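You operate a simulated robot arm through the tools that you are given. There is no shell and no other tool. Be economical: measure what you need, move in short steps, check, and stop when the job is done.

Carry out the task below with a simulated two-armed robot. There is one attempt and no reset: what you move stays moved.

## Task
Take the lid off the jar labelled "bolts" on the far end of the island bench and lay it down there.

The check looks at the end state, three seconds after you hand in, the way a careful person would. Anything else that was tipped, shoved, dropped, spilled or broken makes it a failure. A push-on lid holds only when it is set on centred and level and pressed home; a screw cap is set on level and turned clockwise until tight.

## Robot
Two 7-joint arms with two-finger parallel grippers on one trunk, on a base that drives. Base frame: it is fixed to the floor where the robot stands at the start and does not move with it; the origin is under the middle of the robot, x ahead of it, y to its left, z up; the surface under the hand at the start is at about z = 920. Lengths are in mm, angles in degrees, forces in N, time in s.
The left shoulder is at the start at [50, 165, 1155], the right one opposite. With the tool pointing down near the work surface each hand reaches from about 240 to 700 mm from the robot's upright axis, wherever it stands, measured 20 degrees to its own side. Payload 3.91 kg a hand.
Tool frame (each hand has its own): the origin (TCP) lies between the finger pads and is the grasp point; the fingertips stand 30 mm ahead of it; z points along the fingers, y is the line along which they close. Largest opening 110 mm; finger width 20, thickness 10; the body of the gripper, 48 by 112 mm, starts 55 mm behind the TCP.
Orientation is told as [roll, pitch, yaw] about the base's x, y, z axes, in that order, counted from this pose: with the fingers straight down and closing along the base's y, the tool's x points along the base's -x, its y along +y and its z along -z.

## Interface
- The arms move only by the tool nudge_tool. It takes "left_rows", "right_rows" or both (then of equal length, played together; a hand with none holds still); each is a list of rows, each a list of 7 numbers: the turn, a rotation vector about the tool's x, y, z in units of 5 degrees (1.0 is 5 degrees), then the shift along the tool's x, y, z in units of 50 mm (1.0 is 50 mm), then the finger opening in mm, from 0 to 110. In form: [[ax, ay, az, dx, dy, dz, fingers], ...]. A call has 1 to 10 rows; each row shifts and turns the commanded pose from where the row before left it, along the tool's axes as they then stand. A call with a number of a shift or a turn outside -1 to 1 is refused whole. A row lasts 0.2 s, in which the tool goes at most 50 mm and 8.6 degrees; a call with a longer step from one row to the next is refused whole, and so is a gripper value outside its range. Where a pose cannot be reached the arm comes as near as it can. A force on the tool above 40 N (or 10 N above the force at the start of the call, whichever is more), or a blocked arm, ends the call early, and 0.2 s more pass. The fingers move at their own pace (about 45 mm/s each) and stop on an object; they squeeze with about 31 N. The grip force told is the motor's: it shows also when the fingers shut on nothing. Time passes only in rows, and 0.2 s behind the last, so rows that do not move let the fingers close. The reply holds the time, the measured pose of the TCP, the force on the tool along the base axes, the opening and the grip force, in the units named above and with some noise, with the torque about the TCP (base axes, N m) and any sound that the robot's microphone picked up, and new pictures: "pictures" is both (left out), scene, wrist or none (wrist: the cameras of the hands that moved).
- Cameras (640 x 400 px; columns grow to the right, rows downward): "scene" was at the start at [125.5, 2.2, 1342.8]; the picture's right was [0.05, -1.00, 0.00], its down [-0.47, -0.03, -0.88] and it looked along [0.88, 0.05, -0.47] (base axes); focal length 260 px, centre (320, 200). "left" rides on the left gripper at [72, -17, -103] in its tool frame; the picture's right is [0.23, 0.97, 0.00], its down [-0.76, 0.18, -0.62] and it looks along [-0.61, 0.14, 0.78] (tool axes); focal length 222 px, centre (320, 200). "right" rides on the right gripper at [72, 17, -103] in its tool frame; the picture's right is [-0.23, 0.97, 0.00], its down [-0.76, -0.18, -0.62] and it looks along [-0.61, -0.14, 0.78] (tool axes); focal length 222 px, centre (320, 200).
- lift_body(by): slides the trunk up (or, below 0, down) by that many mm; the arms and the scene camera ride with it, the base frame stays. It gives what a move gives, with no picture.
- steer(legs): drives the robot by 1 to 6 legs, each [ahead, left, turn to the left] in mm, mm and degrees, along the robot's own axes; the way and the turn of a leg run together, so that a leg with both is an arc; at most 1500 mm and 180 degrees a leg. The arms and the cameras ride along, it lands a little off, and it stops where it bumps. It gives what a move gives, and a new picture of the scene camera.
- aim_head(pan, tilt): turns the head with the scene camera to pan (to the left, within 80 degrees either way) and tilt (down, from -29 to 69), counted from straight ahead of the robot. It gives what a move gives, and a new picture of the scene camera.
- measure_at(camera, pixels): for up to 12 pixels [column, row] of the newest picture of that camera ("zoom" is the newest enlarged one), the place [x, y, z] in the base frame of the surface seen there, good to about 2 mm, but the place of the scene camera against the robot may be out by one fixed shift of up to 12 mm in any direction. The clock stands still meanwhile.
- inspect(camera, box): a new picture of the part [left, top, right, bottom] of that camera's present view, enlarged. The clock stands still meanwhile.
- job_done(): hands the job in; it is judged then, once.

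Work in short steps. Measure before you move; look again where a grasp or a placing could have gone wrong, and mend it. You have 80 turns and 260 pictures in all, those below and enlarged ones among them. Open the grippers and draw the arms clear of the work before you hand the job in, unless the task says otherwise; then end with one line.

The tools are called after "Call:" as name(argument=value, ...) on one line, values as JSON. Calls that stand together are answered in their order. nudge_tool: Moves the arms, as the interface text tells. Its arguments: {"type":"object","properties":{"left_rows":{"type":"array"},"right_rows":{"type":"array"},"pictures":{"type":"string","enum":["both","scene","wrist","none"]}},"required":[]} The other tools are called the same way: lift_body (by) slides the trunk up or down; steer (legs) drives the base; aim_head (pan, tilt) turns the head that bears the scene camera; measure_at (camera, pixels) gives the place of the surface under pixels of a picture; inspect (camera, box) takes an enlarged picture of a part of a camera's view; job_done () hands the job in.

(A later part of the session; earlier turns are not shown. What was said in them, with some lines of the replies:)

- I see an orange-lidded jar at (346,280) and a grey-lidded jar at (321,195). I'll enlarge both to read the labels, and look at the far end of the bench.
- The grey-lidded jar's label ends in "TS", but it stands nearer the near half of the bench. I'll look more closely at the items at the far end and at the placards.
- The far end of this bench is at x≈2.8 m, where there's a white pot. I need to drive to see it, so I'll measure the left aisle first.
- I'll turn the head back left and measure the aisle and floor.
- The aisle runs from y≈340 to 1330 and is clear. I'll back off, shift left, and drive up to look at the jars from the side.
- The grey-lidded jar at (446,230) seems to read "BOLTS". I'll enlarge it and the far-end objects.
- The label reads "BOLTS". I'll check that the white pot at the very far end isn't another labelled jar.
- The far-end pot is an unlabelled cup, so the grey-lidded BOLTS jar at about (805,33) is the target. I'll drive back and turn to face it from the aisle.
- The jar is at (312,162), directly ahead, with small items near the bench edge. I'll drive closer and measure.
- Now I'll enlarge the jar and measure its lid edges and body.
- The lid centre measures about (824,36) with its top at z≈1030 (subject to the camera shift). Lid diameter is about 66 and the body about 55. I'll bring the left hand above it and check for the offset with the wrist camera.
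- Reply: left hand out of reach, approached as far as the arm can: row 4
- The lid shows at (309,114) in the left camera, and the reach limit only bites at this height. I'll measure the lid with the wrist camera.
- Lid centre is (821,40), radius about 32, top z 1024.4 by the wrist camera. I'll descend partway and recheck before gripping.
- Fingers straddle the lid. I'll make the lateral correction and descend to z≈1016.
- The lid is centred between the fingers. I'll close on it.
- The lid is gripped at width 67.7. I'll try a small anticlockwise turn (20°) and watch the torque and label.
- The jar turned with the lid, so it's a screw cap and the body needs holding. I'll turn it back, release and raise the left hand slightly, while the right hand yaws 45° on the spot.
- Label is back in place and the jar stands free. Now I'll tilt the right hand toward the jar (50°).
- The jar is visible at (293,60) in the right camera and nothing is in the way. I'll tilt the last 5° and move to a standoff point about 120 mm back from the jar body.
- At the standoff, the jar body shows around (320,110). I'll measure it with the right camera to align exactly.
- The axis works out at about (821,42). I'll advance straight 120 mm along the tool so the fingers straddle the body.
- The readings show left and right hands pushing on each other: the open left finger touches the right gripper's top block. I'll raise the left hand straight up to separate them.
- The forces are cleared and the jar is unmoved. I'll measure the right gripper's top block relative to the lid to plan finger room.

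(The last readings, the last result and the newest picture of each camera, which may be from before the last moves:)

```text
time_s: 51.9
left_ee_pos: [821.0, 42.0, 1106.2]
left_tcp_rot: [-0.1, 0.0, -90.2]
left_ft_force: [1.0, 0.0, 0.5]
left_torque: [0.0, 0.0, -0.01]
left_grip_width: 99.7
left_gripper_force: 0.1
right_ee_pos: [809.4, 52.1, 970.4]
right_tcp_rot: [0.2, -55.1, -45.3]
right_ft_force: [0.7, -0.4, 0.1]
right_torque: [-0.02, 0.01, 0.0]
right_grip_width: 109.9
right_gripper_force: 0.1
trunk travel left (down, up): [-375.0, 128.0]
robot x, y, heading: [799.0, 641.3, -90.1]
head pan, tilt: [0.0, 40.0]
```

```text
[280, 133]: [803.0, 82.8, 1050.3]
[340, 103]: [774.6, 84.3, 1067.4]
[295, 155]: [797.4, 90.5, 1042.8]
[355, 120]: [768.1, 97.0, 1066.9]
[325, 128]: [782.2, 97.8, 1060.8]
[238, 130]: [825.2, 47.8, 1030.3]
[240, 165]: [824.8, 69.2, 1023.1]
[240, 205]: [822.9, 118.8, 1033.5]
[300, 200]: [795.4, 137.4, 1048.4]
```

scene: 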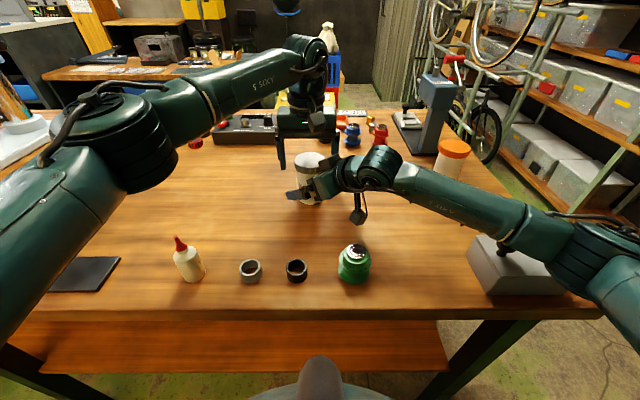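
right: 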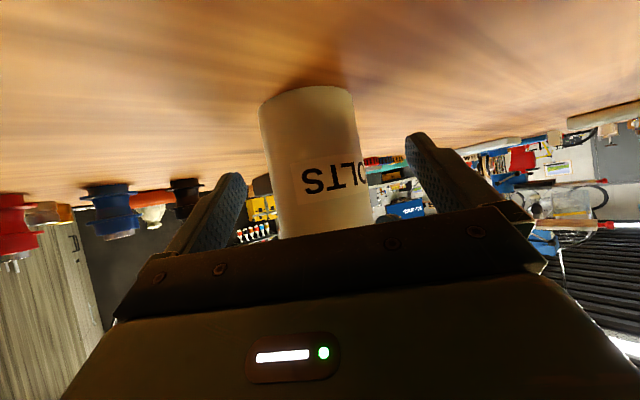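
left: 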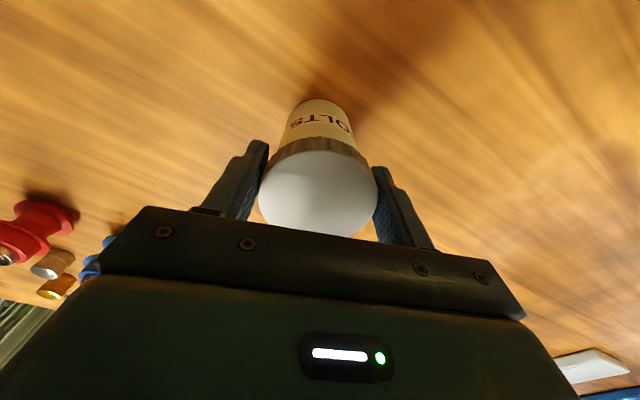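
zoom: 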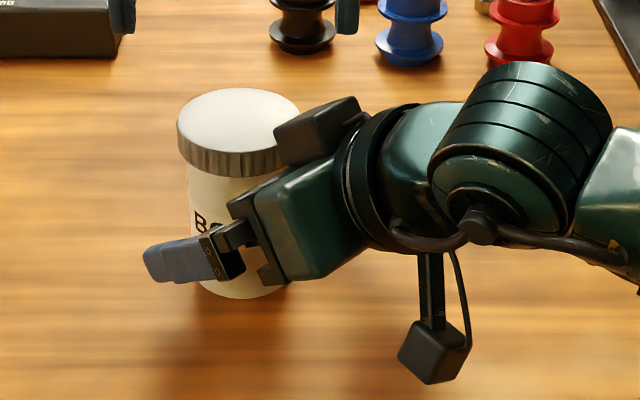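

The block's inner edge sits about 42 mm from the jar axis, so left fingers need to stay roughly perpendicular to the right hand. I'll lower the right hand 8 mm and close it on the body.

Call:
nudge_tool(right_rows=[[0, 0, 0, 0.13, 0, 0.09, 110], [0, 0, 0, 0, 0, 0, 90], [0, 0, 0, 0, 0, 0, 75], [0, 0, 0, 0, 0, 0, 65], [0, 0, 0, 0, 0, 0, 40], [0, 0, 0, 0, 0, 0, 40], [0, 0, 0, 0, 0, 0, 40]], pictures="wrist")

Call:
inspect(camera="scene", box=[260, 130, 400, 230])

```text
time_s: 53.5
left_ee_pos: [821.6, 42.1, 1105.9]
left_tcp_rot: [0.0, 0.0, -90.0]
left_ft_force: [-0.6, 0.9, 0.6]
left_torque: [-0.01, 0.02, -0.02]
left_grip_width: 100.0
left_gripper_force: 0.1
right_ee_pos: [810.5, 50.7, 962.8]
right_tcp_rot: [0.0, -55.0, -45.2]
right_ft_force: [-0.2, 0.8, 0.0]
right_torque: [-0.05, 0.01, 0.03]
right_grip_width: 57.5
right_gripper_force: 30.6
trunk travel left (down, up): [-375.0, 128.0]
robot x, y, heading: [804.4, 640.5, -90.0]
head pan, tilt: [0.0, 40.0]
```

right: 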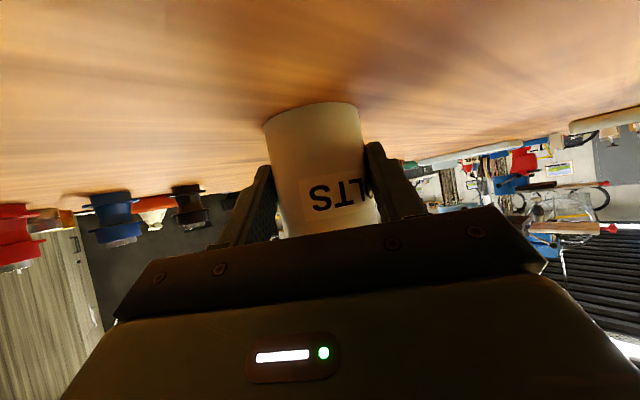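

```text
4.00 times, centred on (330, 180) of scene
```

zoom: 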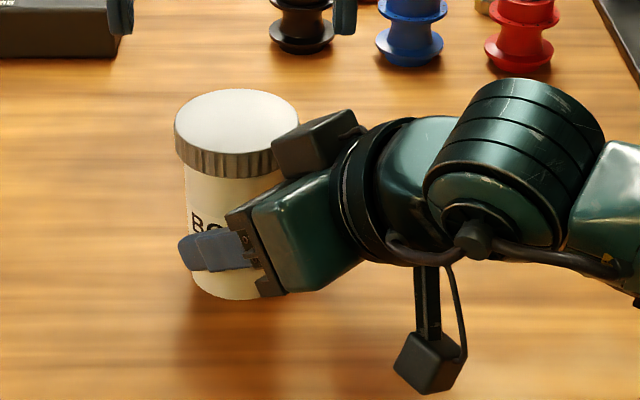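

The body is held (57.5 mm). Now I'll yaw the left hand to -75° with an 86 mm opening and descend over the lid.

Call:
nudge_tool(left_rows=[[0, 0, -1, 0, 0, 0, 86], [0, 0, -1, 0, 0, 0, 86], [0, 0, -1, 0, 0, 0, 86], [0, 0, 0, 0, 0, 0.5, 86], [0, 0, 0, 0, 0, 0.5, 86], [0, 0, 0, 0, 0, 0.4, 86], [0, 0, 0, 0, 0, 0.26, 86], [0, 0, 0, 0, 0, 0, 86]], pictures="wrist")

Call:
inspect(camera="scene", box=[260, 130, 400, 230])

```text
time_s: 55.3
left_ee_pos: [820.2, 44.6, 1023.9]
left_tcp_rot: [0.1, 0.1, -74.9]
left_ft_force: [0.0, 0.8, 0.4]
left_torque: [0.0, 0.0, -0.02]
left_grip_width: 85.8
left_gripper_force: 0.0
right_ee_pos: [809.2, 52.0, 962.5]
right_tcp_rot: [0.0, -55.0, -45.2]
right_ft_force: [0.2, 0.8, -0.1]
right_torque: [-0.01, 0.02, -0.01]
right_grip_width: 57.4
right_gripper_force: 30.6
trunk travel left (down, up): [-375.0, 128.0]
robot x, y, heading: [799.8, 642.1, -90.1]
head pan, tilt: [0.0, 40.0]
```

left: 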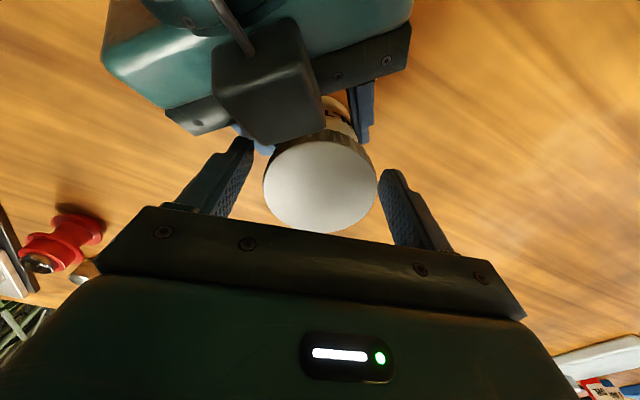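

```text
4.00 times, centred on (330, 180) of scene
```

zoom: 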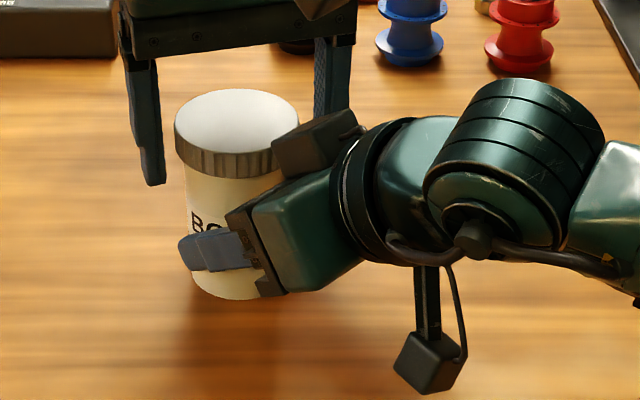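

The left fingers straddle the lid with no contact. I'll grip it.

Call:
nudge_tool(left_rows=[[0, 0, 0, 0, 0, 0, 70], [0, 0, 0, 0, 0, 0, 50], [0, 0, 0, 0, 0, 0, 50], [0, 0, 0, 0, 0, 0, 50]], right_rows=[[0, 0, 0, 0, 0, 0, 40], [0, 0, 0, 0, 0, 0, 40], [0, 0, 0, 0, 0, 0, 40], [0, 0, 0, 0, 0, 0, 40]], pictures="none")

```text
time_s: 56.3
left_ee_pos: [821.2, 44.1, 1024.5]
left_tcp_rot: [0.0, 0.0, -74.9]
left_ft_force: [4.4, -0.2, -0.5]
left_torque: [0.0, -0.04, 0.04]
left_grip_width: 65.5
left_gripper_force: 30.8
right_ee_pos: [809.1, 50.5, 963.5]
right_tcp_rot: [0.0, -55.0, -45.4]
right_ft_force: [-4.7, 0.3, 0.4]
right_torque: [-0.01, -0.24, -0.04]
right_grip_width: 57.6
right_gripper_force: 31.2
trunk travel left (down, up): [-375.0, 128.0]
robot x, y, heading: [801.5, 641.2, -90.1]
head pan, tilt: [0.0, 40.0]
```

The grip is good with only 4 N lateral. I'll turn anticlockwise 30°.

Call:
nudge_tool(left_rows=[[0, 0, -1, 0, 0, 0, 50], [0, 0, -1, 0, 0, 0, 50], [0, 0, -1, 0, 0, 0, 50], [0, 0, -1, 0, 0, 0, 50], [0, 0, -1, 0, 0, 0, 50], [0, 0, -1, 0, 0, 0, 50]], pictures="wrist")

Call:
inspect(camera="scene", box=[260, 130, 400, 230])

```text
time_s: 57.7
left_ee_pos: [820.9, 44.5, 1023.8]
left_tcp_rot: [-0.2, 0.1, -45.1]
left_ft_force: [-5.3, -10.1, 3.1]
left_torque: [-0.28, -0.07, -0.06]
left_grip_width: 65.4
left_gripper_force: 31.1
right_ee_pos: [812.0, 52.7, 962.3]
right_tcp_rot: [0.2, -55.0, -45.2]
right_ft_force: [3.2, 9.4, 0.2]
right_torque: [-0.27, 0.44, 0.21]
right_grip_width: 57.3
right_gripper_force: 31.1
trunk travel left (down, up): [-375.0, 128.0]
robot x, y, heading: [803.7, 641.5, -90.0]
head pan, tilt: [0.0, 40.0]
```

left: 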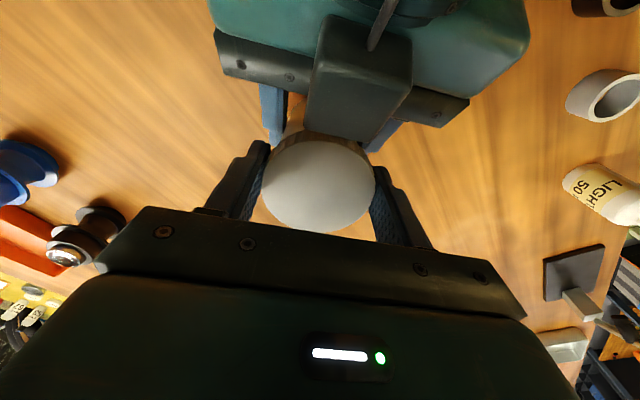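

```text
4.00 times, centred on (330, 180) of scene
```

zoom: 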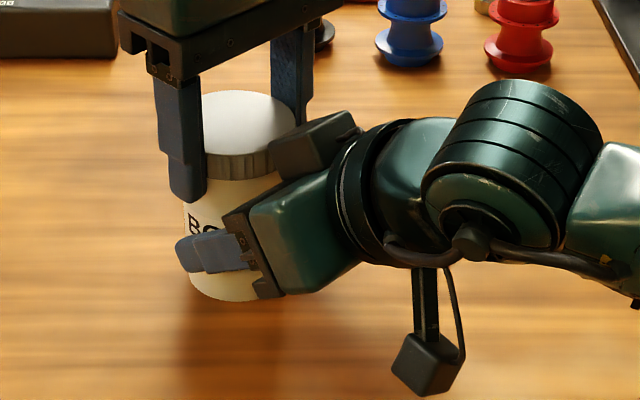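

The label stayed put while the lid turned 30° with little torque. I'll continue 25° more.

Call:
nudge_tool(left_rows=[[0, 0, -1, 0, 0, 0, 50], [0, 0, -1, 0, 0, 0, 50], [0, 0, -1, 0, 0, 0, 50], [0, 0, -1, 0, 0, 0, 50], [0, 0, -1, 0, 0, 0, 50]], pictures="none")

Call:
inspect(camera="scene", box=[260, 130, 400, 230])

```text
time_s: 58.9
left_ee_pos: [819.5, 43.5, 1024.2]
left_tcp_rot: [-0.4, 0.1, -19.9]
left_ft_force: [-12.2, -15.8, 8.3]
left_torque: [-0.68, 0.49, -0.13]
left_grip_width: 65.3
left_gripper_force: 31.2
right_ee_pos: [813.4, 52.6, 962.9]
right_tcp_rot: [0.2, -55.0, -45.1]
right_ft_force: [12.3, 15.8, -2.4]
right_torque: [-0.21, 0.15, 0.35]
right_grip_width: 57.4
right_gripper_force: 31.0
trunk travel left (down, up): [-375.0, 128.0]
robot x, y, heading: [801.4, 634.7, -90.0]
head pan, tilt: [0.0, 40.0]
```

```text
4.00 times, centred on (330, 180) of scene
```

zoom: 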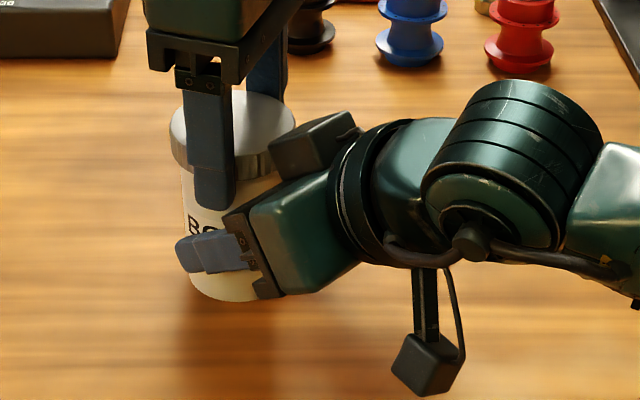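

Lateral force has grown to ~20 N, because the TCP is slightly off the lid's axis. I'll release, rewind to yaw -75°, and remeasure the lid.

Call:
nudge_tool(left_rows=[[0, 0, 0, 0, 0, 0, 86], [0, 0, 0, 0, 0, 0, 86], [0, 0, 0, 0, 0, 0, 86]], pictures="none")

Call:
nudge_tool(left_rows=[[0, 0, 1, 0, 0, 0, 86], [0, 0, 1, 0, 0, 0, 86], [0, 0, 1, 0, 0, 0, 86], [0, 0, 1, 0, 0, 0, 86], [0, 0, 1, 0, 0, 0, 86], [0, 0, 1, 0, 0, 0, 86], [0, 0, 1, 0, 0, 0, 86], [0, 0, 1, 0, 0, 0, 86], [0, 0, 1, 0, 0, 0, 86], [0, 0, 1, 0, 0, 0, 86]], pictures="wrist")

```text
time_s: 59.7
left_ee_pos: [820.8, 44.2, 1024.0]
left_tcp_rot: [0.0, -0.1, -20.0]
left_ft_force: [0.6, 0.2, -1.1]
left_torque: [-0.01, 0.0, -0.03]
left_grip_width: 86.1
left_gripper_force: 0.0
right_ee_pos: [809.4, 49.7, 962.5]
right_tcp_rot: [0.1, -55.0, -45.3]
right_ft_force: [-1.2, -0.6, 0.0]
right_torque: [-0.02, -0.01, 0.01]
right_grip_width: 57.6
right_gripper_force: 30.8
trunk travel left (down, up): [-375.0, 128.0]
robot x, y, heading: [799.4, 636.1, -90.2]
head pan, tilt: [0.0, 40.0]
```

```text
time_s: 61.9
left_ee_pos: [819.7, 43.8, 1025.4]
left_tcp_rot: [-0.1, 0.0, -70.1]
left_ft_force: [-0.3, -0.1, -0.7]
left_torque: [0.01, 0.0, 0.02]
left_grip_width: 86.3
left_gripper_force: 0.0
right_ee_pos: [809.9, 52.3, 963.8]
right_tcp_rot: [0.0, -55.0, -45.3]
right_ft_force: [-0.2, -0.3, 0.3]
right_torque: [0.02, 0.0, 0.01]
right_grip_width: 57.5
right_gripper_force: 31.1
trunk travel left (down, up): [-375.0, 128.0]
robot x, y, heading: [799.3, 639.9, -90.2]
head pan, tilt: [0.0, 40.0]
```

left: 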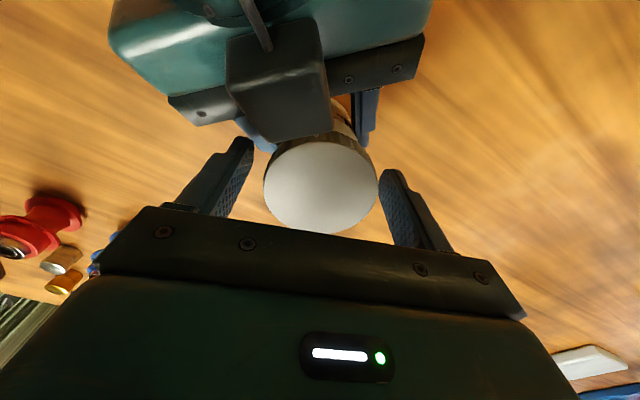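

Call:
measure_at(camera="left", pixels=[[267, 185], [374, 188], [280, 155], [300, 222], [320, 228], [350, 218], [320, 190], [365, 160]])

```text
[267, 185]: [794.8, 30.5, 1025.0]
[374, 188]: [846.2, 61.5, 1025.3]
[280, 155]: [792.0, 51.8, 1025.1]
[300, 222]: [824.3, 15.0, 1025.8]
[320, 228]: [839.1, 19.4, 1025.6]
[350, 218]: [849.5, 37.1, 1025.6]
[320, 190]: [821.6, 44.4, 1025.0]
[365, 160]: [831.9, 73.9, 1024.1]
```

The lid's centre fits (821,44.7), matching the TCP, so the centring is fine. I'll rewind the last 5°, regrip, then turn 60°.

Call:
nudge_tool(left_rows=[[0, 0, 1, 0, 0, 0, 86], [0, 0, 0, 0, 0, 0, 70], [0, 0, 0, 0, 0, 0, 50], [0, 0, 0, 0, 0, 0, 50], [0, 0, 0, 0, 0, 0, 50]], pictures="none")

Call:
nudge_tool(left_rows=[[0, 0, -1, 0, 0, 0, 50], [0, 0, -1, 0, 0, 0, 50], [0, 0, -1, 0, 0, 0, 50], [0, 0, -1, 0, 0, 0, 50], [0, 0, -1, 0, 0, 0, 50], [0, 0, -1, 0, 0, 0, 50], [0, 0, -1, 0, 0, 0, 50], [0, 0, -1, 0, 0, 0, 50], [0, 0, -1, 0, 0, 0, 50], [0, 0, -1, 0, 0, 0, 50]], pictures="none")

Call:
inspect(camera="scene", box=[260, 130, 400, 230])

```text
time_s: 63.1
left_ee_pos: [821.3, 44.8, 1025.1]
left_tcp_rot: [0.1, 0.0, -75.1]
left_ft_force: [4.8, 0.9, -0.2]
left_torque: [0.07, -0.05, 0.01]
left_grip_width: 67.5
left_gripper_force: 31.0
right_ee_pos: [809.3, 51.5, 961.7]
right_tcp_rot: [0.0, -54.9, -45.2]
right_ft_force: [-3.6, -0.7, 1.6]
right_torque: [0.1, -0.31, -0.03]
right_grip_width: 57.5
right_gripper_force: 30.9
trunk travel left (down, up): [-375.0, 128.0]
robot x, y, heading: [801.9, 638.4, -90.0]
head pan, tilt: [0.0, 40.0]
```

```text
time_s: 65.3
left_ee_pos: [819.6, 43.7, 1024.9]
left_tcp_rot: [-0.2, 0.1, -24.9]
left_ft_force: [-6.8, -13.5, 0.4]
left_torque: [-0.61, 0.39, -0.15]
left_grip_width: 67.5
left_gripper_force: 30.9
right_ee_pos: [813.5, 53.8, 961.6]
right_tcp_rot: [0.3, -55.1, -45.2]
right_ft_force: [5.7, 13.8, 0.9]
right_torque: [-0.23, -0.04, 0.33]
right_grip_width: 57.0
right_gripper_force: 31.1
trunk travel left (down, up): [-375.0, 128.0]
robot x, y, heading: [801.2, 642.8, -90.1]
head pan, tilt: [0.0, 40.0]
```

```text
4.00 times, centred on (330, 180) of scene
```

zoom: 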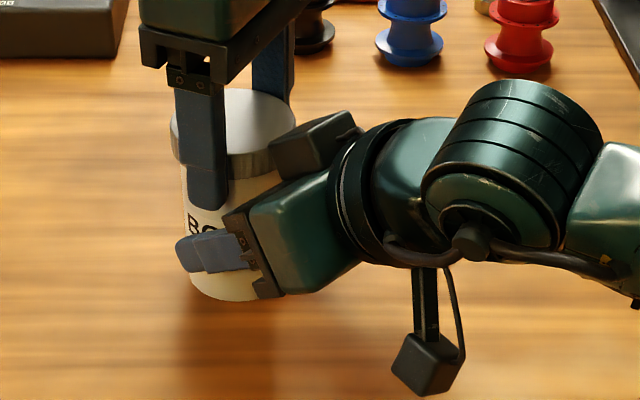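

About 105° is turned and the torque is tiny. I'll test a gentle 4 mm lift.

Call:
nudge_tool(left_rows=[[0, 0, 0, 0, 0, -0.04, 50], [0, 0, 0, 0, 0, -0.04, 50], [0, 0, 0, 0, 0, 0, 50]], pictures="none")

Call:
inspect(camera="scene", box=[260, 130, 400, 230])

```text
time_s: 66.1
left_ee_pos: [819.8, 44.1, 1026.7]
left_tcp_rot: [-0.2, 0.1, -25.1]
left_ft_force: [-10.1, -14.4, -8.5]
left_torque: [-0.82, 0.29, -0.07]
left_grip_width: 67.7
left_gripper_force: 30.9
right_ee_pos: [812.2, 52.5, 964.3]
right_tcp_rot: [0.1, -55.2, -45.0]
right_ft_force: [9.8, 12.9, 6.3]
right_torque: [-0.11, 0.28, 0.24]
right_grip_width: 57.0
right_gripper_force: 31.5
trunk travel left (down, up): [-375.0, 128.0]
robot x, y, heading: [801.6, 639.4, -90.1]
head pan, tilt: [0.0, 40.0]
```

```text
4.00 times, centred on (330, 180) of scene
```

zoom: 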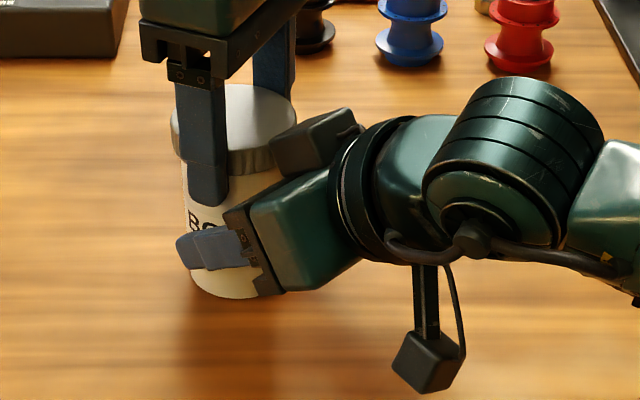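

It's still threaded (8 N pull back). I'll undo the lift, release, and rewind for another cycle, shifting the TCP 3 mm along −x to test the centring.

Call:
nudge_tool(left_rows=[[0, 0, 0, 0, 0, 0.06, 50], [0, 0, 0, 0, 0, 0, 86], [0, 0, 0, 0, 0, 0, 86], [0, 0, 1, 0, 0, 0, 86], [0, 0, 1, 0, 0, 0, 86], [0, 0, 1, 0, 0, 0, 86], [0, 0, 1, 0, 0, 0, 86], [0, 0, 1, 0, 0, 0, 86], [0, 0, 1, 0, 0, 0, 86], [0, 0, 1, 0, 0, 0, 86]], pictures="none")

Call:
nudge_tool(left_rows=[[0, 0, 1, 0, 0, 0, 86], [0, 0, 1, 0, 0, 0, 86], [0, 0, 1, 0, 0, 0, 86], [0, 0, 0, -0.06, 0, 0, 86], [0, 0, 0, 0, 0, 0, 70], [0, 0, 0, 0, 0, 0, 50], [0, 0, 0, 0, 0, 0, 50], [0, 0, 0, 0, 0, 0, 50]], pictures="none")

Call:
nudge_tool(left_rows=[[0, 0, -1, 0, 0, 0, 50], [0, 0, -1, 0, 0, 0, 50], [0, 0, -1, 0, 0, 0, 50], [0, 0, -1, 0, 0, 0, 50], [0, 0, -1, 0, 0, 0, 50], [0, 0, -1, 0, 0, 0, 50], [0, 0, -1, 0, 0, 0, 50], [0, 0, -1, 0, 0, 0, 50], [0, 0, -1, 0, 0, 0, 50], [0, 0, -1, 0, 0, 0, 50]], pictures="wrist")

```text
time_s: 68.3
left_ee_pos: [821.8, 45.0, 1025.2]
left_tcp_rot: [-0.1, 0.0, -60.2]
left_ft_force: [0.9, 0.4, -0.6]
left_torque: [-0.02, 0.01, 0.04]
left_grip_width: 86.0
left_gripper_force: 0.1
right_ee_pos: [811.0, 51.8, 963.1]
right_tcp_rot: [0.1, -55.0, -45.1]
right_ft_force: [-1.3, 0.2, 1.9]
right_torque: [0.05, 0.01, 0.02]
right_grip_width: 57.1
right_gripper_force: 31.2
trunk travel left (down, up): [-375.0, 128.0]
robot x, y, heading: [799.9, 638.4, -90.0]
head pan, tilt: [0.0, 40.0]
```

```text
time_s: 70.1
left_ee_pos: [822.1, 41.5, 1025.0]
left_tcp_rot: [0.1, -0.1, -75.0]
left_ft_force: [2.2, -0.8, 0.4]
left_torque: [0.01, -0.05, -0.01]
left_grip_width: 65.4
left_gripper_force: 31.3
right_ee_pos: [810.2, 50.7, 962.6]
right_tcp_rot: [0.0, -55.0, -45.2]
right_ft_force: [-1.9, 0.9, 0.0]
right_torque: [-0.07, -0.17, 0.02]
right_grip_width: 57.1
right_gripper_force: 30.8
trunk travel left (down, up): [-375.0, 128.0]
robot x, y, heading: [798.3, 639.3, -89.9]
head pan, tilt: [0.0, 40.0]
```

```text
time_s: 72.3
left_ee_pos: [820.8, 41.8, 1025.8]
left_tcp_rot: [0.0, -0.1, -24.7]
left_ft_force: [6.3, 1.0, 4.7]
left_torque: [0.09, 0.02, 0.01]
left_grip_width: 65.2
left_gripper_force: 31.0
right_ee_pos: [810.2, 51.4, 962.3]
right_tcp_rot: [0.1, -55.0, -45.3]
right_ft_force: [-4.5, -1.0, -1.2]
right_torque: [0.14, -0.43, -0.05]
right_grip_width: 56.8
right_gripper_force: 31.1
trunk travel left (down, up): [-375.0, 128.0]
robot x, y, heading: [795.4, 638.1, -90.2]
head pan, tilt: [0.0, 40.0]
```

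left: 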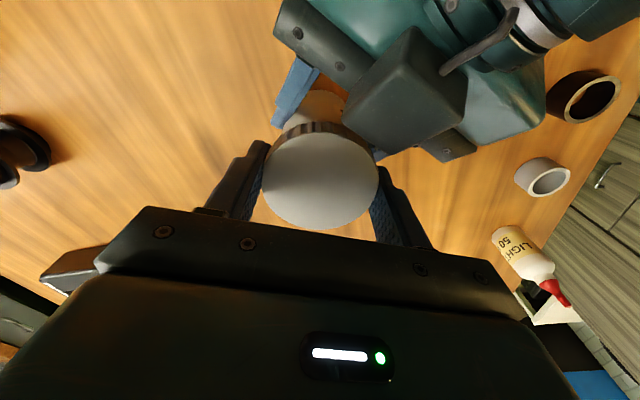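

Centring is fixed; side force is now small and the lid is rising (Fz +4.7). I'll turn 10° more and try a light 4 mm lift.

Call:
nudge_tool(left_rows=[[0, 0, -1, 0, 0, 0, 50], [0, 0, -1, 0, 0, 0, 50], [0, 0, 0, 0, 0, -0.04, 50], [0, 0, 0, 0, 0, -0.04, 50], [0, 0, 0, 0, 0, 0, 50]], pictures="none")

Call:
inspect(camera="scene", box=[260, 130, 400, 230])

```text
time_s: 73.5
left_ee_pos: [821.7, 41.0, 1028.5]
left_tcp_rot: [-0.1, 0.0, -15.0]
left_ft_force: [3.4, -7.6, -5.9]
left_torque: [-0.38, -0.17, 0.02]
left_grip_width: 65.1
left_gripper_force: 31.2
right_ee_pos: [811.0, 53.0, 964.1]
right_tcp_rot: [0.1, -55.2, -45.1]
right_ft_force: [-4.0, 7.4, 5.8]
right_torque: [-0.15, -0.17, 0.05]
right_grip_width: 56.8
right_gripper_force: 30.6
trunk travel left (down, up): [-375.0, 128.0]
robot x, y, heading: [801.4, 637.0, -89.9]
head pan, tilt: [0.0, 40.0]
```

```text
4.00 times, centred on (330, 180) of scene
```

zoom: 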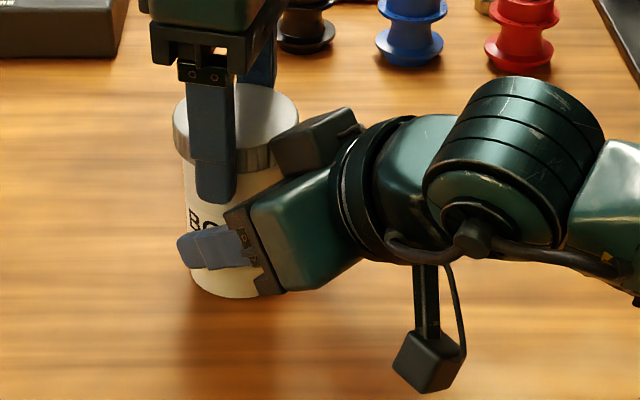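

It's still threaded, so another cycle: relax the lift, release, rewind 60°, regrip and turn.

Call:
nudge_tool(left_rows=[[0, 0, 0, 0, 0, 0.05, 50], [0, 0, 0, 0, 0, 0, 86], [0, 0, 0, 0, 0, 0, 86], [0, 0, 1, 0, 0, 0, 86], [0, 0, 1, 0, 0, 0, 86], [0, 0, 1, 0, 0, 0, 86], [0, 0, 1, 0, 0, 0, 86], [0, 0, 1, 0, 0, 0, 86], [0, 0, 1, 0, 0, 0, 86], [0, 0, 1, 0, 0, 0, 86]], pictures="none")

Call:
nudge_tool(left_rows=[[0, 0, 1, 0, 0, 0, 86], [0, 0, 1, 0, 0, 0, 86], [0, 0, 1, 0, 0, 0, 86], [0, 0, 1, 0, 0, 0, 86], [0, 0, 1, 0, 0, 0, 86], [0, 0, 0, 0, 0, 0, 70], [0, 0, 0, 0, 0, 0, 50], [0, 0, 0, 0, 0, 0, 50], [0, 0, 0, 0, 0, 0, 50]], pictures="none")

Call:
nudge_tool(left_rows=[[0, 0, -1, 0, 0, 0, 50], [0, 0, -1, 0, 0, 0, 50], [0, 0, -1, 0, 0, 0, 50], [0, 0, -1, 0, 0, 0, 50], [0, 0, -1, 0, 0, 0, 50], [0, 0, -1, 0, 0, 0, 50], [0, 0, -1, 0, 0, 0, 50], [0, 0, -1, 0, 0, 0, 50], [0, 0, -1, 0, 0, 0, 50], [0, 0, -1, 0, 0, 0, 50]], pictures="none")

Call:
nudge_tool(left_rows=[[0, 0, -1, 0, 0, 0, 50], [0, 0, -1, 0, 0, 0, 50], [0, 0, 0, 0, 0, -0.04, 50], [0, 0, 0, 0, 0, -0.04, 50], [0, 0, 0, 0, 0, 0, 50]], pictures="none")

Call:
inspect(camera="scene", box=[260, 130, 400, 230])

```text
time_s: 75.7
left_ee_pos: [822.3, 40.0, 1026.3]
left_tcp_rot: [0.1, 0.1, -50.1]
left_ft_force: [-0.1, -0.6, 0.0]
left_torque: [-0.01, -0.01, -0.01]
left_grip_width: 85.8
left_gripper_force: 0.0
right_ee_pos: [810.1, 51.2, 963.0]
right_tcp_rot: [0.0, -55.0, -45.2]
right_ft_force: [0.0, 0.3, -0.5]
right_torque: [0.03, 0.02, -0.03]
right_grip_width: 56.8
right_gripper_force: 30.3
trunk travel left (down, up): [-375.0, 128.0]
robot x, y, heading: [798.3, 636.2, -90.0]
head pan, tilt: [0.0, 40.0]
```

```text
time_s: 77.7
left_ee_pos: [821.5, 41.1, 1025.7]
left_tcp_rot: [0.1, 0.1, -74.9]
left_ft_force: [3.2, -0.6, -0.9]
left_torque: [0.04, -0.02, 0.0]
left_grip_width: 67.4
left_gripper_force: 30.7
right_ee_pos: [810.5, 51.1, 963.0]
right_tcp_rot: [0.0, -55.1, -45.3]
right_ft_force: [-4.6, 0.2, 0.4]
right_torque: [-0.04, -0.19, -0.07]
right_grip_width: 56.6
right_gripper_force: 30.4
trunk travel left (down, up): [-375.0, 128.0]
robot x, y, heading: [798.7, 643.3, -90.0]
head pan, tilt: [0.0, 40.0]
```

```text
time_s: 79.9
left_ee_pos: [822.8, 40.6, 1026.5]
left_tcp_rot: [0.0, 0.0, -25.0]
left_ft_force: [0.4, -0.4, -0.1]
left_torque: [0.04, -0.02, -0.01]
left_grip_width: 67.4
left_gripper_force: 31.0
right_ee_pos: [809.7, 50.9, 962.7]
right_tcp_rot: [0.0, -55.1, -45.2]
right_ft_force: [-0.2, 1.3, -0.4]
right_torque: [0.01, 0.03, 0.02]
right_grip_width: 56.6
right_gripper_force: 31.0
trunk travel left (down, up): [-375.0, 128.0]
robot x, y, heading: [802.4, 637.5, -90.0]
head pan, tilt: [0.0, 40.0]
```

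```text
time_s: 81.1
left_ee_pos: [821.9, 41.4, 1031.2]
left_tcp_rot: [0.1, -0.1, -15.0]
left_ft_force: [0.7, -0.9, -0.4]
left_torque: [0.02, 0.0, 0.0]
left_grip_width: 67.2
left_gripper_force: 31.4
right_ee_pos: [810.7, 50.8, 962.0]
right_tcp_rot: [-0.1, -55.0, -45.2]
right_ft_force: [0.8, 0.2, -1.0]
right_torque: [0.01, -0.02, 0.01]
right_grip_width: 56.7
right_gripper_force: 31.2
trunk travel left (down, up): [-375.0, 128.0]
robot x, y, heading: [799.1, 640.1, -89.9]
head pan, tilt: [0.0, 40.0]
```

```text
4.00 times, centred on (330, 180) of scene
```

zoom: 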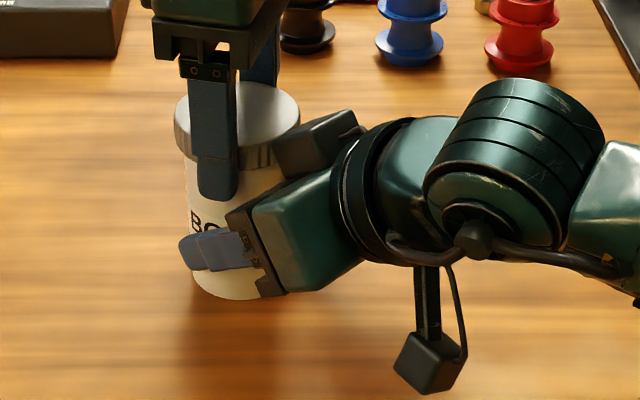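

Zero force now with the left hand 4 mm up, so the lid is free. I'll lift it straight up 85 mm.

Call:
nudge_tool(left_rows=[[0, 0, 0, 0, 0, -0.3, 50], [0, 0, 0, 0, 0, -0.4, 50], [0, 0, 0, 0, 0, -0.5, 50], [0, 0, 0, 0, 0, -0.5, 50], [0, 0, 0, 0, 0, 0, 50]], pictures="both")

```text
time_s: 82.3
left_ee_pos: [821.3, 40.1, 1114.8]
left_tcp_rot: [0.0, -0.1, -15.1]
left_ft_force: [-0.5, -0.6, -1.1]
left_torque: [0.04, -0.02, 0.01]
left_grip_width: 67.1
left_gripper_force: 30.8
right_ee_pos: [811.7, 50.7, 962.1]
right_tcp_rot: [-0.1, -54.9, -45.2]
right_ft_force: [0.0, 1.0, -0.1]
right_torque: [-0.03, 0.0, -0.03]
right_grip_width: 56.5
right_gripper_force: 31.0
trunk travel left (down, up): [-375.0, 128.0]
robot x, y, heading: [798.7, 641.1, -89.9]
head pan, tilt: [0.0, 40.0]
```

scene: 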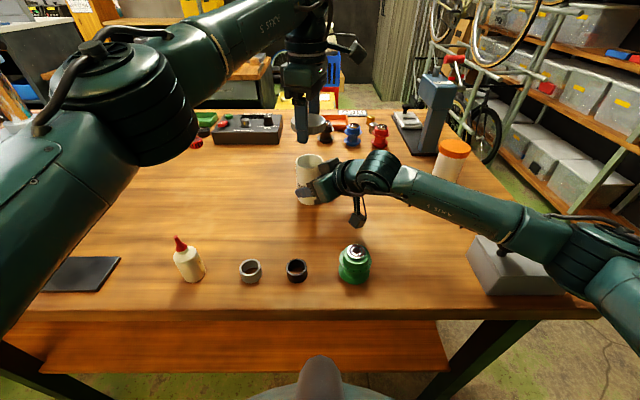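
left: 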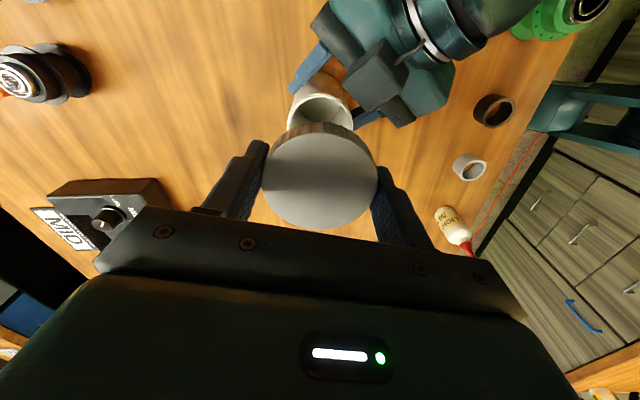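

The lid is off and held. I'll carry it 125 mm toward +x to the clear patch near (945,65), then rotate the wrist back.

Call:
nudge_tool(left_rows=[[0, 0, 0, -0.57, 0.28, 0, 50], [0, 0, 0, -0.57, 0.28, 0, 50], [0, 0, 0, -0.57, 0.28, 0, 50], [0, 0, 0, -0.57, 0.28, 0, 50]], pictures="none")

Call:
nudge_tool(left_rows=[[0, 0, 1, 0, 0, 0, 50], [0, 0, 1, 0, 0, 0, 50], [0, 0, 1, 0, 0, 0, 50], [0, 0, 1, 0, 0, 0, 50], [0, 0, 1, 0, 0, 0, 50], [0, 0, 1, 0, 0, 0, 50], [0, 0, 1, 0, 0, 0, 50], [0, 0, 1, 0, 0, 0, 50], [0, 0, 1, 0, 0, 0, 50], [0, 0, 1, 0, 0, 0, 50]], pictures="both")

```text
time_s: 83.3
left_ee_pos: [946.3, 65.2, 1115.0]
left_tcp_rot: [-0.1, 0.0, -15.0]
left_ft_force: [0.6, 0.7, -0.2]
left_torque: [-0.03, 0.01, 0.03]
left_grip_width: 67.3
left_gripper_force: 31.2
right_ee_pos: [810.1, 51.2, 962.8]
right_tcp_rot: [0.0, -55.0, -45.2]
right_ft_force: [0.4, -0.6, 0.0]
right_torque: [0.04, 0.04, 0.07]
right_grip_width: 56.5
right_gripper_force: 31.2
trunk travel left (down, up): [-375.0, 128.0]
robot x, y, heading: [799.7, 641.8, -90.2]
head pan, tilt: [0.0, 40.0]
```

```text
time_s: 85.5
left_ee_pos: [944.1, 66.3, 1113.9]
left_tcp_rot: [0.1, 0.0, -65.1]
left_ft_force: [0.1, 0.2, -0.3]
left_torque: [0.0, -0.02, 0.01]
left_grip_width: 67.1
left_gripper_force: 30.6
right_ee_pos: [810.7, 51.4, 961.8]
right_tcp_rot: [0.1, -55.0, -45.2]
right_ft_force: [-0.4, 0.1, 0.0]
right_torque: [0.01, 0.03, 0.01]
right_grip_width: 56.8
right_gripper_force: 30.8
trunk travel left (down, up): [-375.0, 128.0]
robot x, y, heading: [802.8, 637.1, -90.1]
head pan, tilt: [0.0, 40.0]
```

scene: 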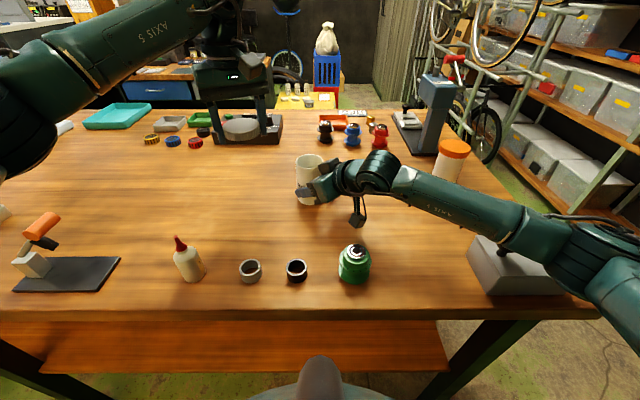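
left: 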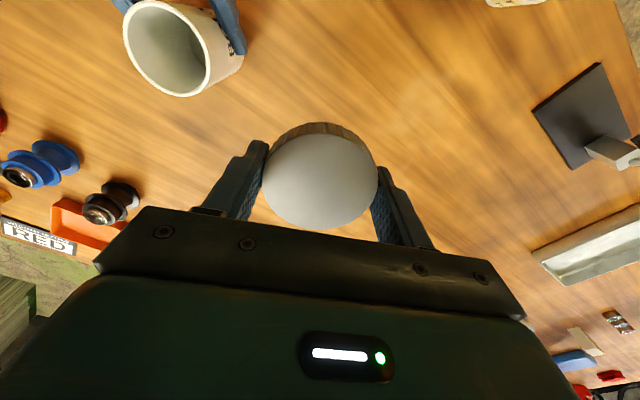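

The spot below is clear. I'll descend to TCP z≈955, with fingertips just above the bench (z≈920).

Call:
nudge_tool(left_rows=[[0, 0, 0, 0, 0, 0.8, 50], [0, 0, 0, 0, 0, 0.8, 50], [0, 0, 0, 0, 0, 0.8, 50], [0, 0, 0, 0, 0, 0.5, 50], [0, 0, 0, 0, 0, 0.26, 50], [0, 0, 0, 0, 0, 0, 50]], pictures="both")

```text
time_s: 86.9
left_ee_pos: [947.8, 66.5, 958.4]
left_tcp_rot: [0.0, -0.1, -65.1]
left_ft_force: [0.2, 0.6, -0.3]
left_torque: [0.02, 0.01, 0.02]
left_grip_width: 66.9
left_gripper_force: 30.7
right_ee_pos: [809.7, 52.2, 963.6]
right_tcp_rot: [0.1, -55.0, -45.2]
right_ft_force: [0.1, -0.6, 0.1]
right_torque: [0.0, 0.02, -0.01]
right_grip_width: 56.7
right_gripper_force: 30.7
trunk travel left (down, up): [-375.0, 128.0]
robot x, y, heading: [798.4, 640.4, -90.0]
head pan, tilt: [0.0, 40.0]
```

scene: 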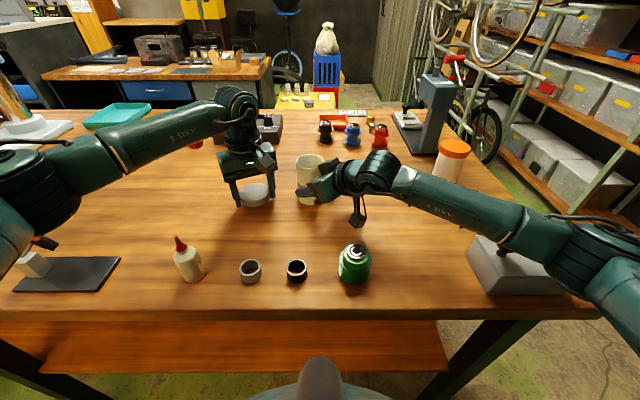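
left: 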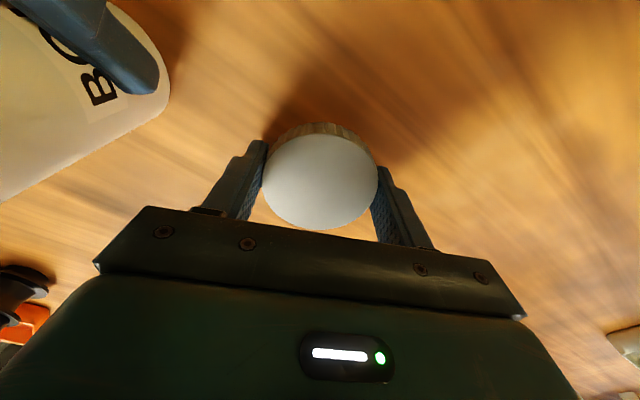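

The lid is about 20 mm above the bench and the tips about 7 mm. I'll ease down in small steps until I'm nearly in contact, then open.

Call:
nudge_tool(left_rows=[[0, 0, 0, 0, 0, 0.04, 50], [0, 0, 0, 0, 0, 0.04, 50], [0, 0, 0, 0, 0, 0.04, 50], [0, 0, 0, 0, 0, 0, 50]], pictures="none")

Call:
inspect(camera="scene", box=[200, 150, 320, 230])

```text
time_s: 87.9
left_ee_pos: [947.6, 66.8, 952.2]
left_tcp_rot: [0.0, 0.0, -65.0]
left_ft_force: [0.0, -0.7, 0.0]
left_torque: [-0.03, 0.03, 0.03]
left_grip_width: 66.9
left_gripper_force: 30.7
right_ee_pos: [811.4, 51.3, 963.3]
right_tcp_rot: [0.0, -55.0, -45.2]
right_ft_force: [0.7, -0.9, 0.6]
right_torque: [0.04, 0.03, -0.03]
right_grip_width: 56.5
right_gripper_force: 31.1
trunk travel left (down, up): [-375.0, 128.0]
robot x, y, heading: [803.2, 643.3, -90.2]
head pan, tilt: [0.0, 40.0]
```

```text
5.00 times, centred on (260, 190) of scene
```

zoom: 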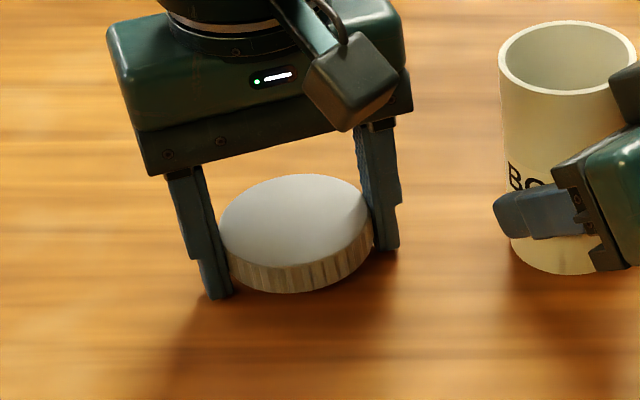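

The tips are at bench level and the lid is level just above it. I'll open gradually so it settles flat, then raise the left hand.

Call:
nudge_tool(left_rows=[[0, 0, 0, 0, 0, 0.01, 66], [0, 0, 0, 0, 0, 0, 68], [0, 0, 0, 0, 0, 0, 70], [0, 0, 0, 0, 0, 0, 90], [0, 0, 0, 0, 0, 0, 95], [0, 0, 0, 0, 0, -0.3, 95], [0, 0, 0, 0, 0, -0.7, 95], [0, 0, 0, 0, 0, -0.9, 95], [0, 0, 0, 0, 0, -0.9, 95]], pictures="both")

Call:
inspect(camera="scene", box=[200, 150, 320, 230])

```text
time_s: 89.9
left_ee_pos: [947.0, 62.4, 1091.2]
left_tcp_rot: [0.0, 0.1, -65.0]
left_ft_force: [0.1, 0.1, -0.4]
left_torque: [0.01, 0.0, -0.03]
left_grip_width: 95.1
left_gripper_force: 0.0
right_ee_pos: [810.0, 51.7, 961.9]
right_tcp_rot: [0.0, -55.0, -45.2]
right_ft_force: [-0.6, 0.1, -0.2]
right_torque: [-0.02, 0.0, -0.02]
right_grip_width: 57.0
right_gripper_force: 31.3
trunk travel left (down, up): [-375.0, 128.0]
robot x, y, heading: [800.9, 638.8, -90.1]
head pan, tilt: [0.0, 40.0]
```

scene: 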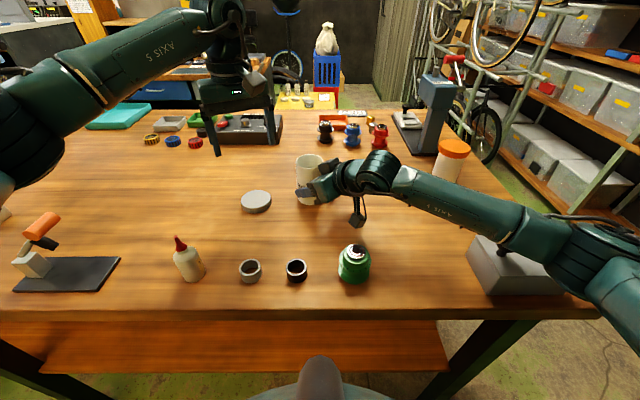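
left: 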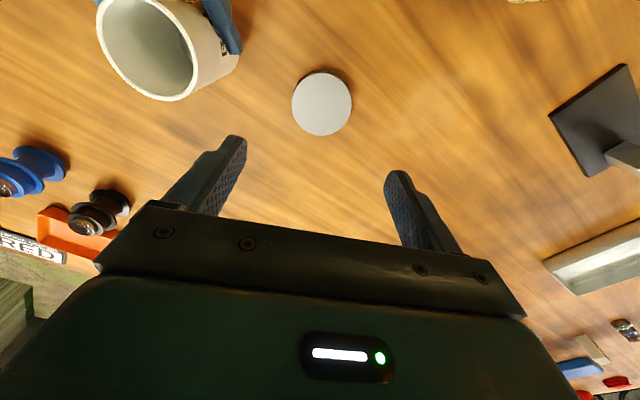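

```text
5.00 times, centred on (260, 190) of scene
```

zoom: 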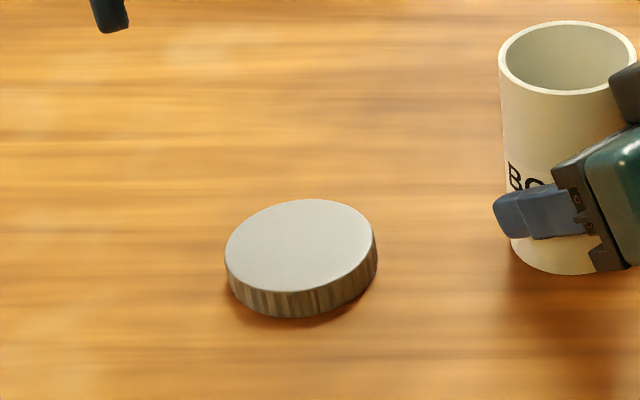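

The lid lies flat on the bench and the jar is open and upright. I'll release the right hand gently and back it straight out along its tool axis.

Call:
nudge_tool(right_rows=[[0, 0, 0, 0, 0, 0, 60], [0, 0, 0, 0, 0, 0, 75], [0, 0, 0, 0, 0, 0, 110], [0, 0, 0, 0, 0, 0, 110], [0, 0, 0, 0, 0, -0.3, 110], [0, 0, 0, 0, 0, -0.7, 110], [0, 0, 0, 0, 0, -0.9, 110], [0, 0, 0, 0, 0, -0.9, 110], [0, 0, 0, -0.6, 0, -0.6, 110], [0, 0, 0, -0.6, 0, -0.6, 110]], pictures="both")

Call:
inspect(camera="scene", box=[220, 130, 400, 230])

```text
time_s: 92.1
left_ee_pos: [944.8, 62.1, 1091.2]
left_tcp_rot: [0.0, 0.0, -65.1]
left_ft_force: [-0.1, -0.2, 0.2]
left_torque: [0.01, -0.03, -0.01]
left_grip_width: 94.9
left_gripper_force: 0.1
right_ee_pos: [721.4, 144.4, 1125.9]
right_tcp_rot: [0.0, -55.1, -45.1]
right_ft_force: [0.8, -0.3, -0.1]
right_torque: [0.0, -0.01, 0.01]
right_grip_width: 110.0
right_gripper_force: 0.0
trunk travel left (down, up): [-375.0, 128.0]
robot x, y, heading: [798.4, 641.5, -90.3]
head pan, tilt: [0.0, 40.0]
```

scene: 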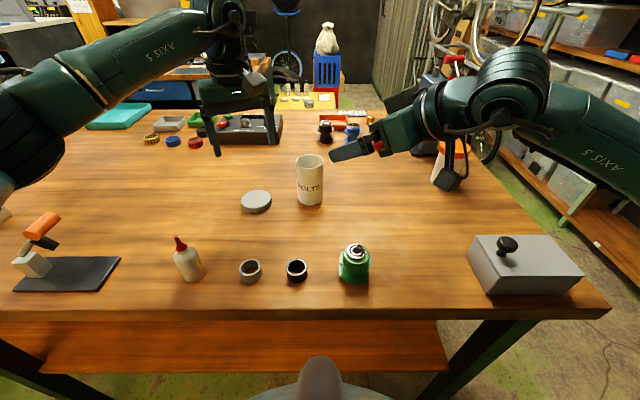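
right: 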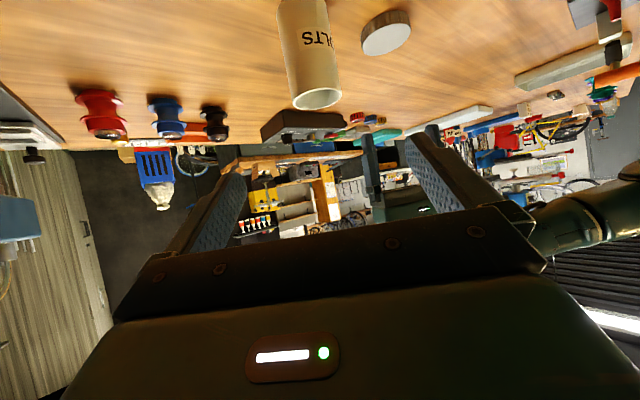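

```text
3.56 times, centred on (310, 180) of scene
```

zoom: 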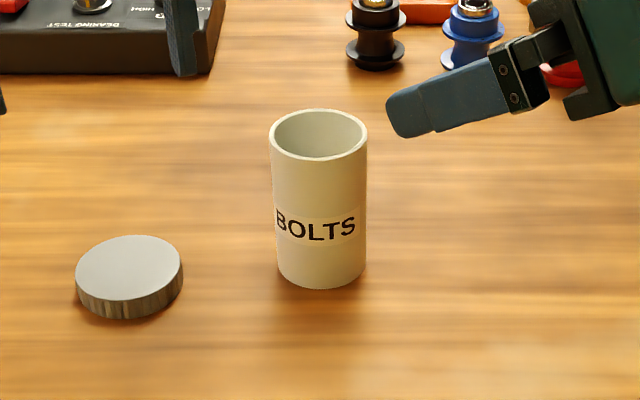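

The jar stands upright and open, and the lid lies flat. I'll raise both arms and back the robot away.

Call:
nudge_tool(left_rows=[[0, 0, 0, 0, 0, -0.7, 110], [0, 0, 0, 0, 0, -0.7, 110]], right_rows=[[0, 0, 0, -0.65, 0, -0.46, 110], [0, 0, 0, -0.65, 0, -0.46, 110]], pictures="none")

Call:
steer(legs=[[-210, 0, 0]])

Call:
inspect(camera="scene", box=[0, 80, 640, 380])

```text
time_s: 92.7
left_ee_pos: [945.4, 66.0, 1161.7]
left_tcp_rot: [0.0, 0.0, -65.0]
left_ft_force: [-0.5, 0.1, -0.5]
left_torque: [0.0, 0.0, -0.02]
left_grip_width: 109.9
left_gripper_force: 0.0
right_ee_pos: [721.8, 145.5, 1207.4]
right_tcp_rot: [0.0, -55.0, -45.2]
right_ft_force: [-0.7, 0.0, 1.1]
right_torque: [0.01, 0.01, 0.01]
right_grip_width: 110.0
right_gripper_force: 0.1
trunk travel left (down, up): [-375.0, 128.0]
robot x, y, heading: [798.5, 637.9, -90.2]
head pan, tilt: [0.0, 40.0]
```

```text
time_s: 94.3
left_ee_pos: [947.1, 276.7, 1161.9]
left_tcp_rot: [0.0, 0.0, -64.8]
left_ft_force: [-0.8, 1.0, 0.3]
left_torque: [-0.02, 0.0, -0.01]
left_grip_width: 110.1
left_gripper_force: 0.0
right_ee_pos: [724.1, 354.0, 1206.4]
right_tcp_rot: [0.0, -55.1, -45.0]
right_ft_force: [-0.8, -0.1, 0.0]
right_torque: [-0.03, 0.03, -0.01]
right_grip_width: 109.8
right_gripper_force: 0.0
trunk travel left (down, up): [-375.0, 128.0]
robot x, y, heading: [801.7, 849.0, -90.2]
head pan, tilt: [0.0, 40.0]
```

scene: 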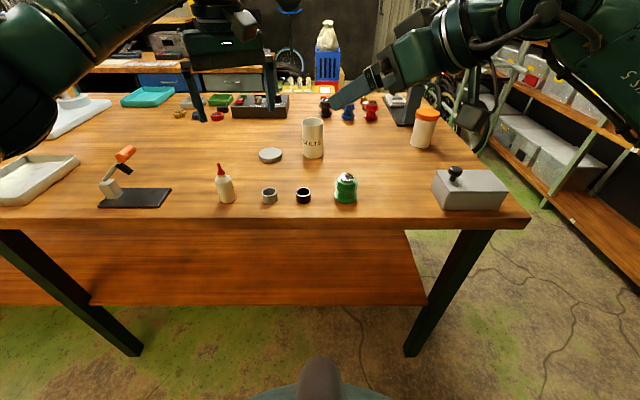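

```text
1.00 times, centred on (320, 230) of scene (not enlarged: the box is as wide or as high as the picture)
```

zoom: 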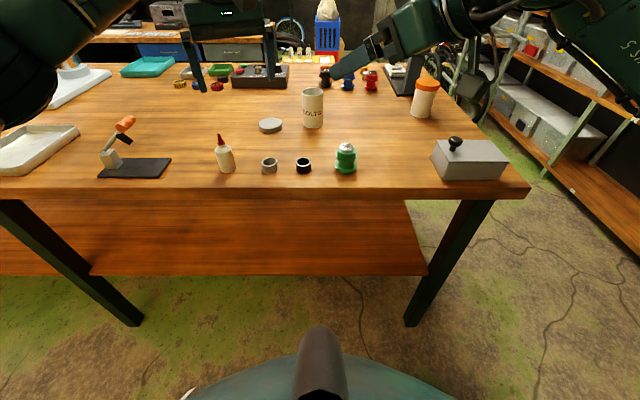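

Everything is in place: the lid lies flat next to the open, upright BOLTS jar, nothing else has been disturbed, and both arms are clear. I'm handing the job in.

Call:
job_done()

```text
The job is handed in.
```

The lid is off the "bolts" jar and lies flat on the island bench beside it; the jar is open and upright, and the last picture shows nothing else moved.
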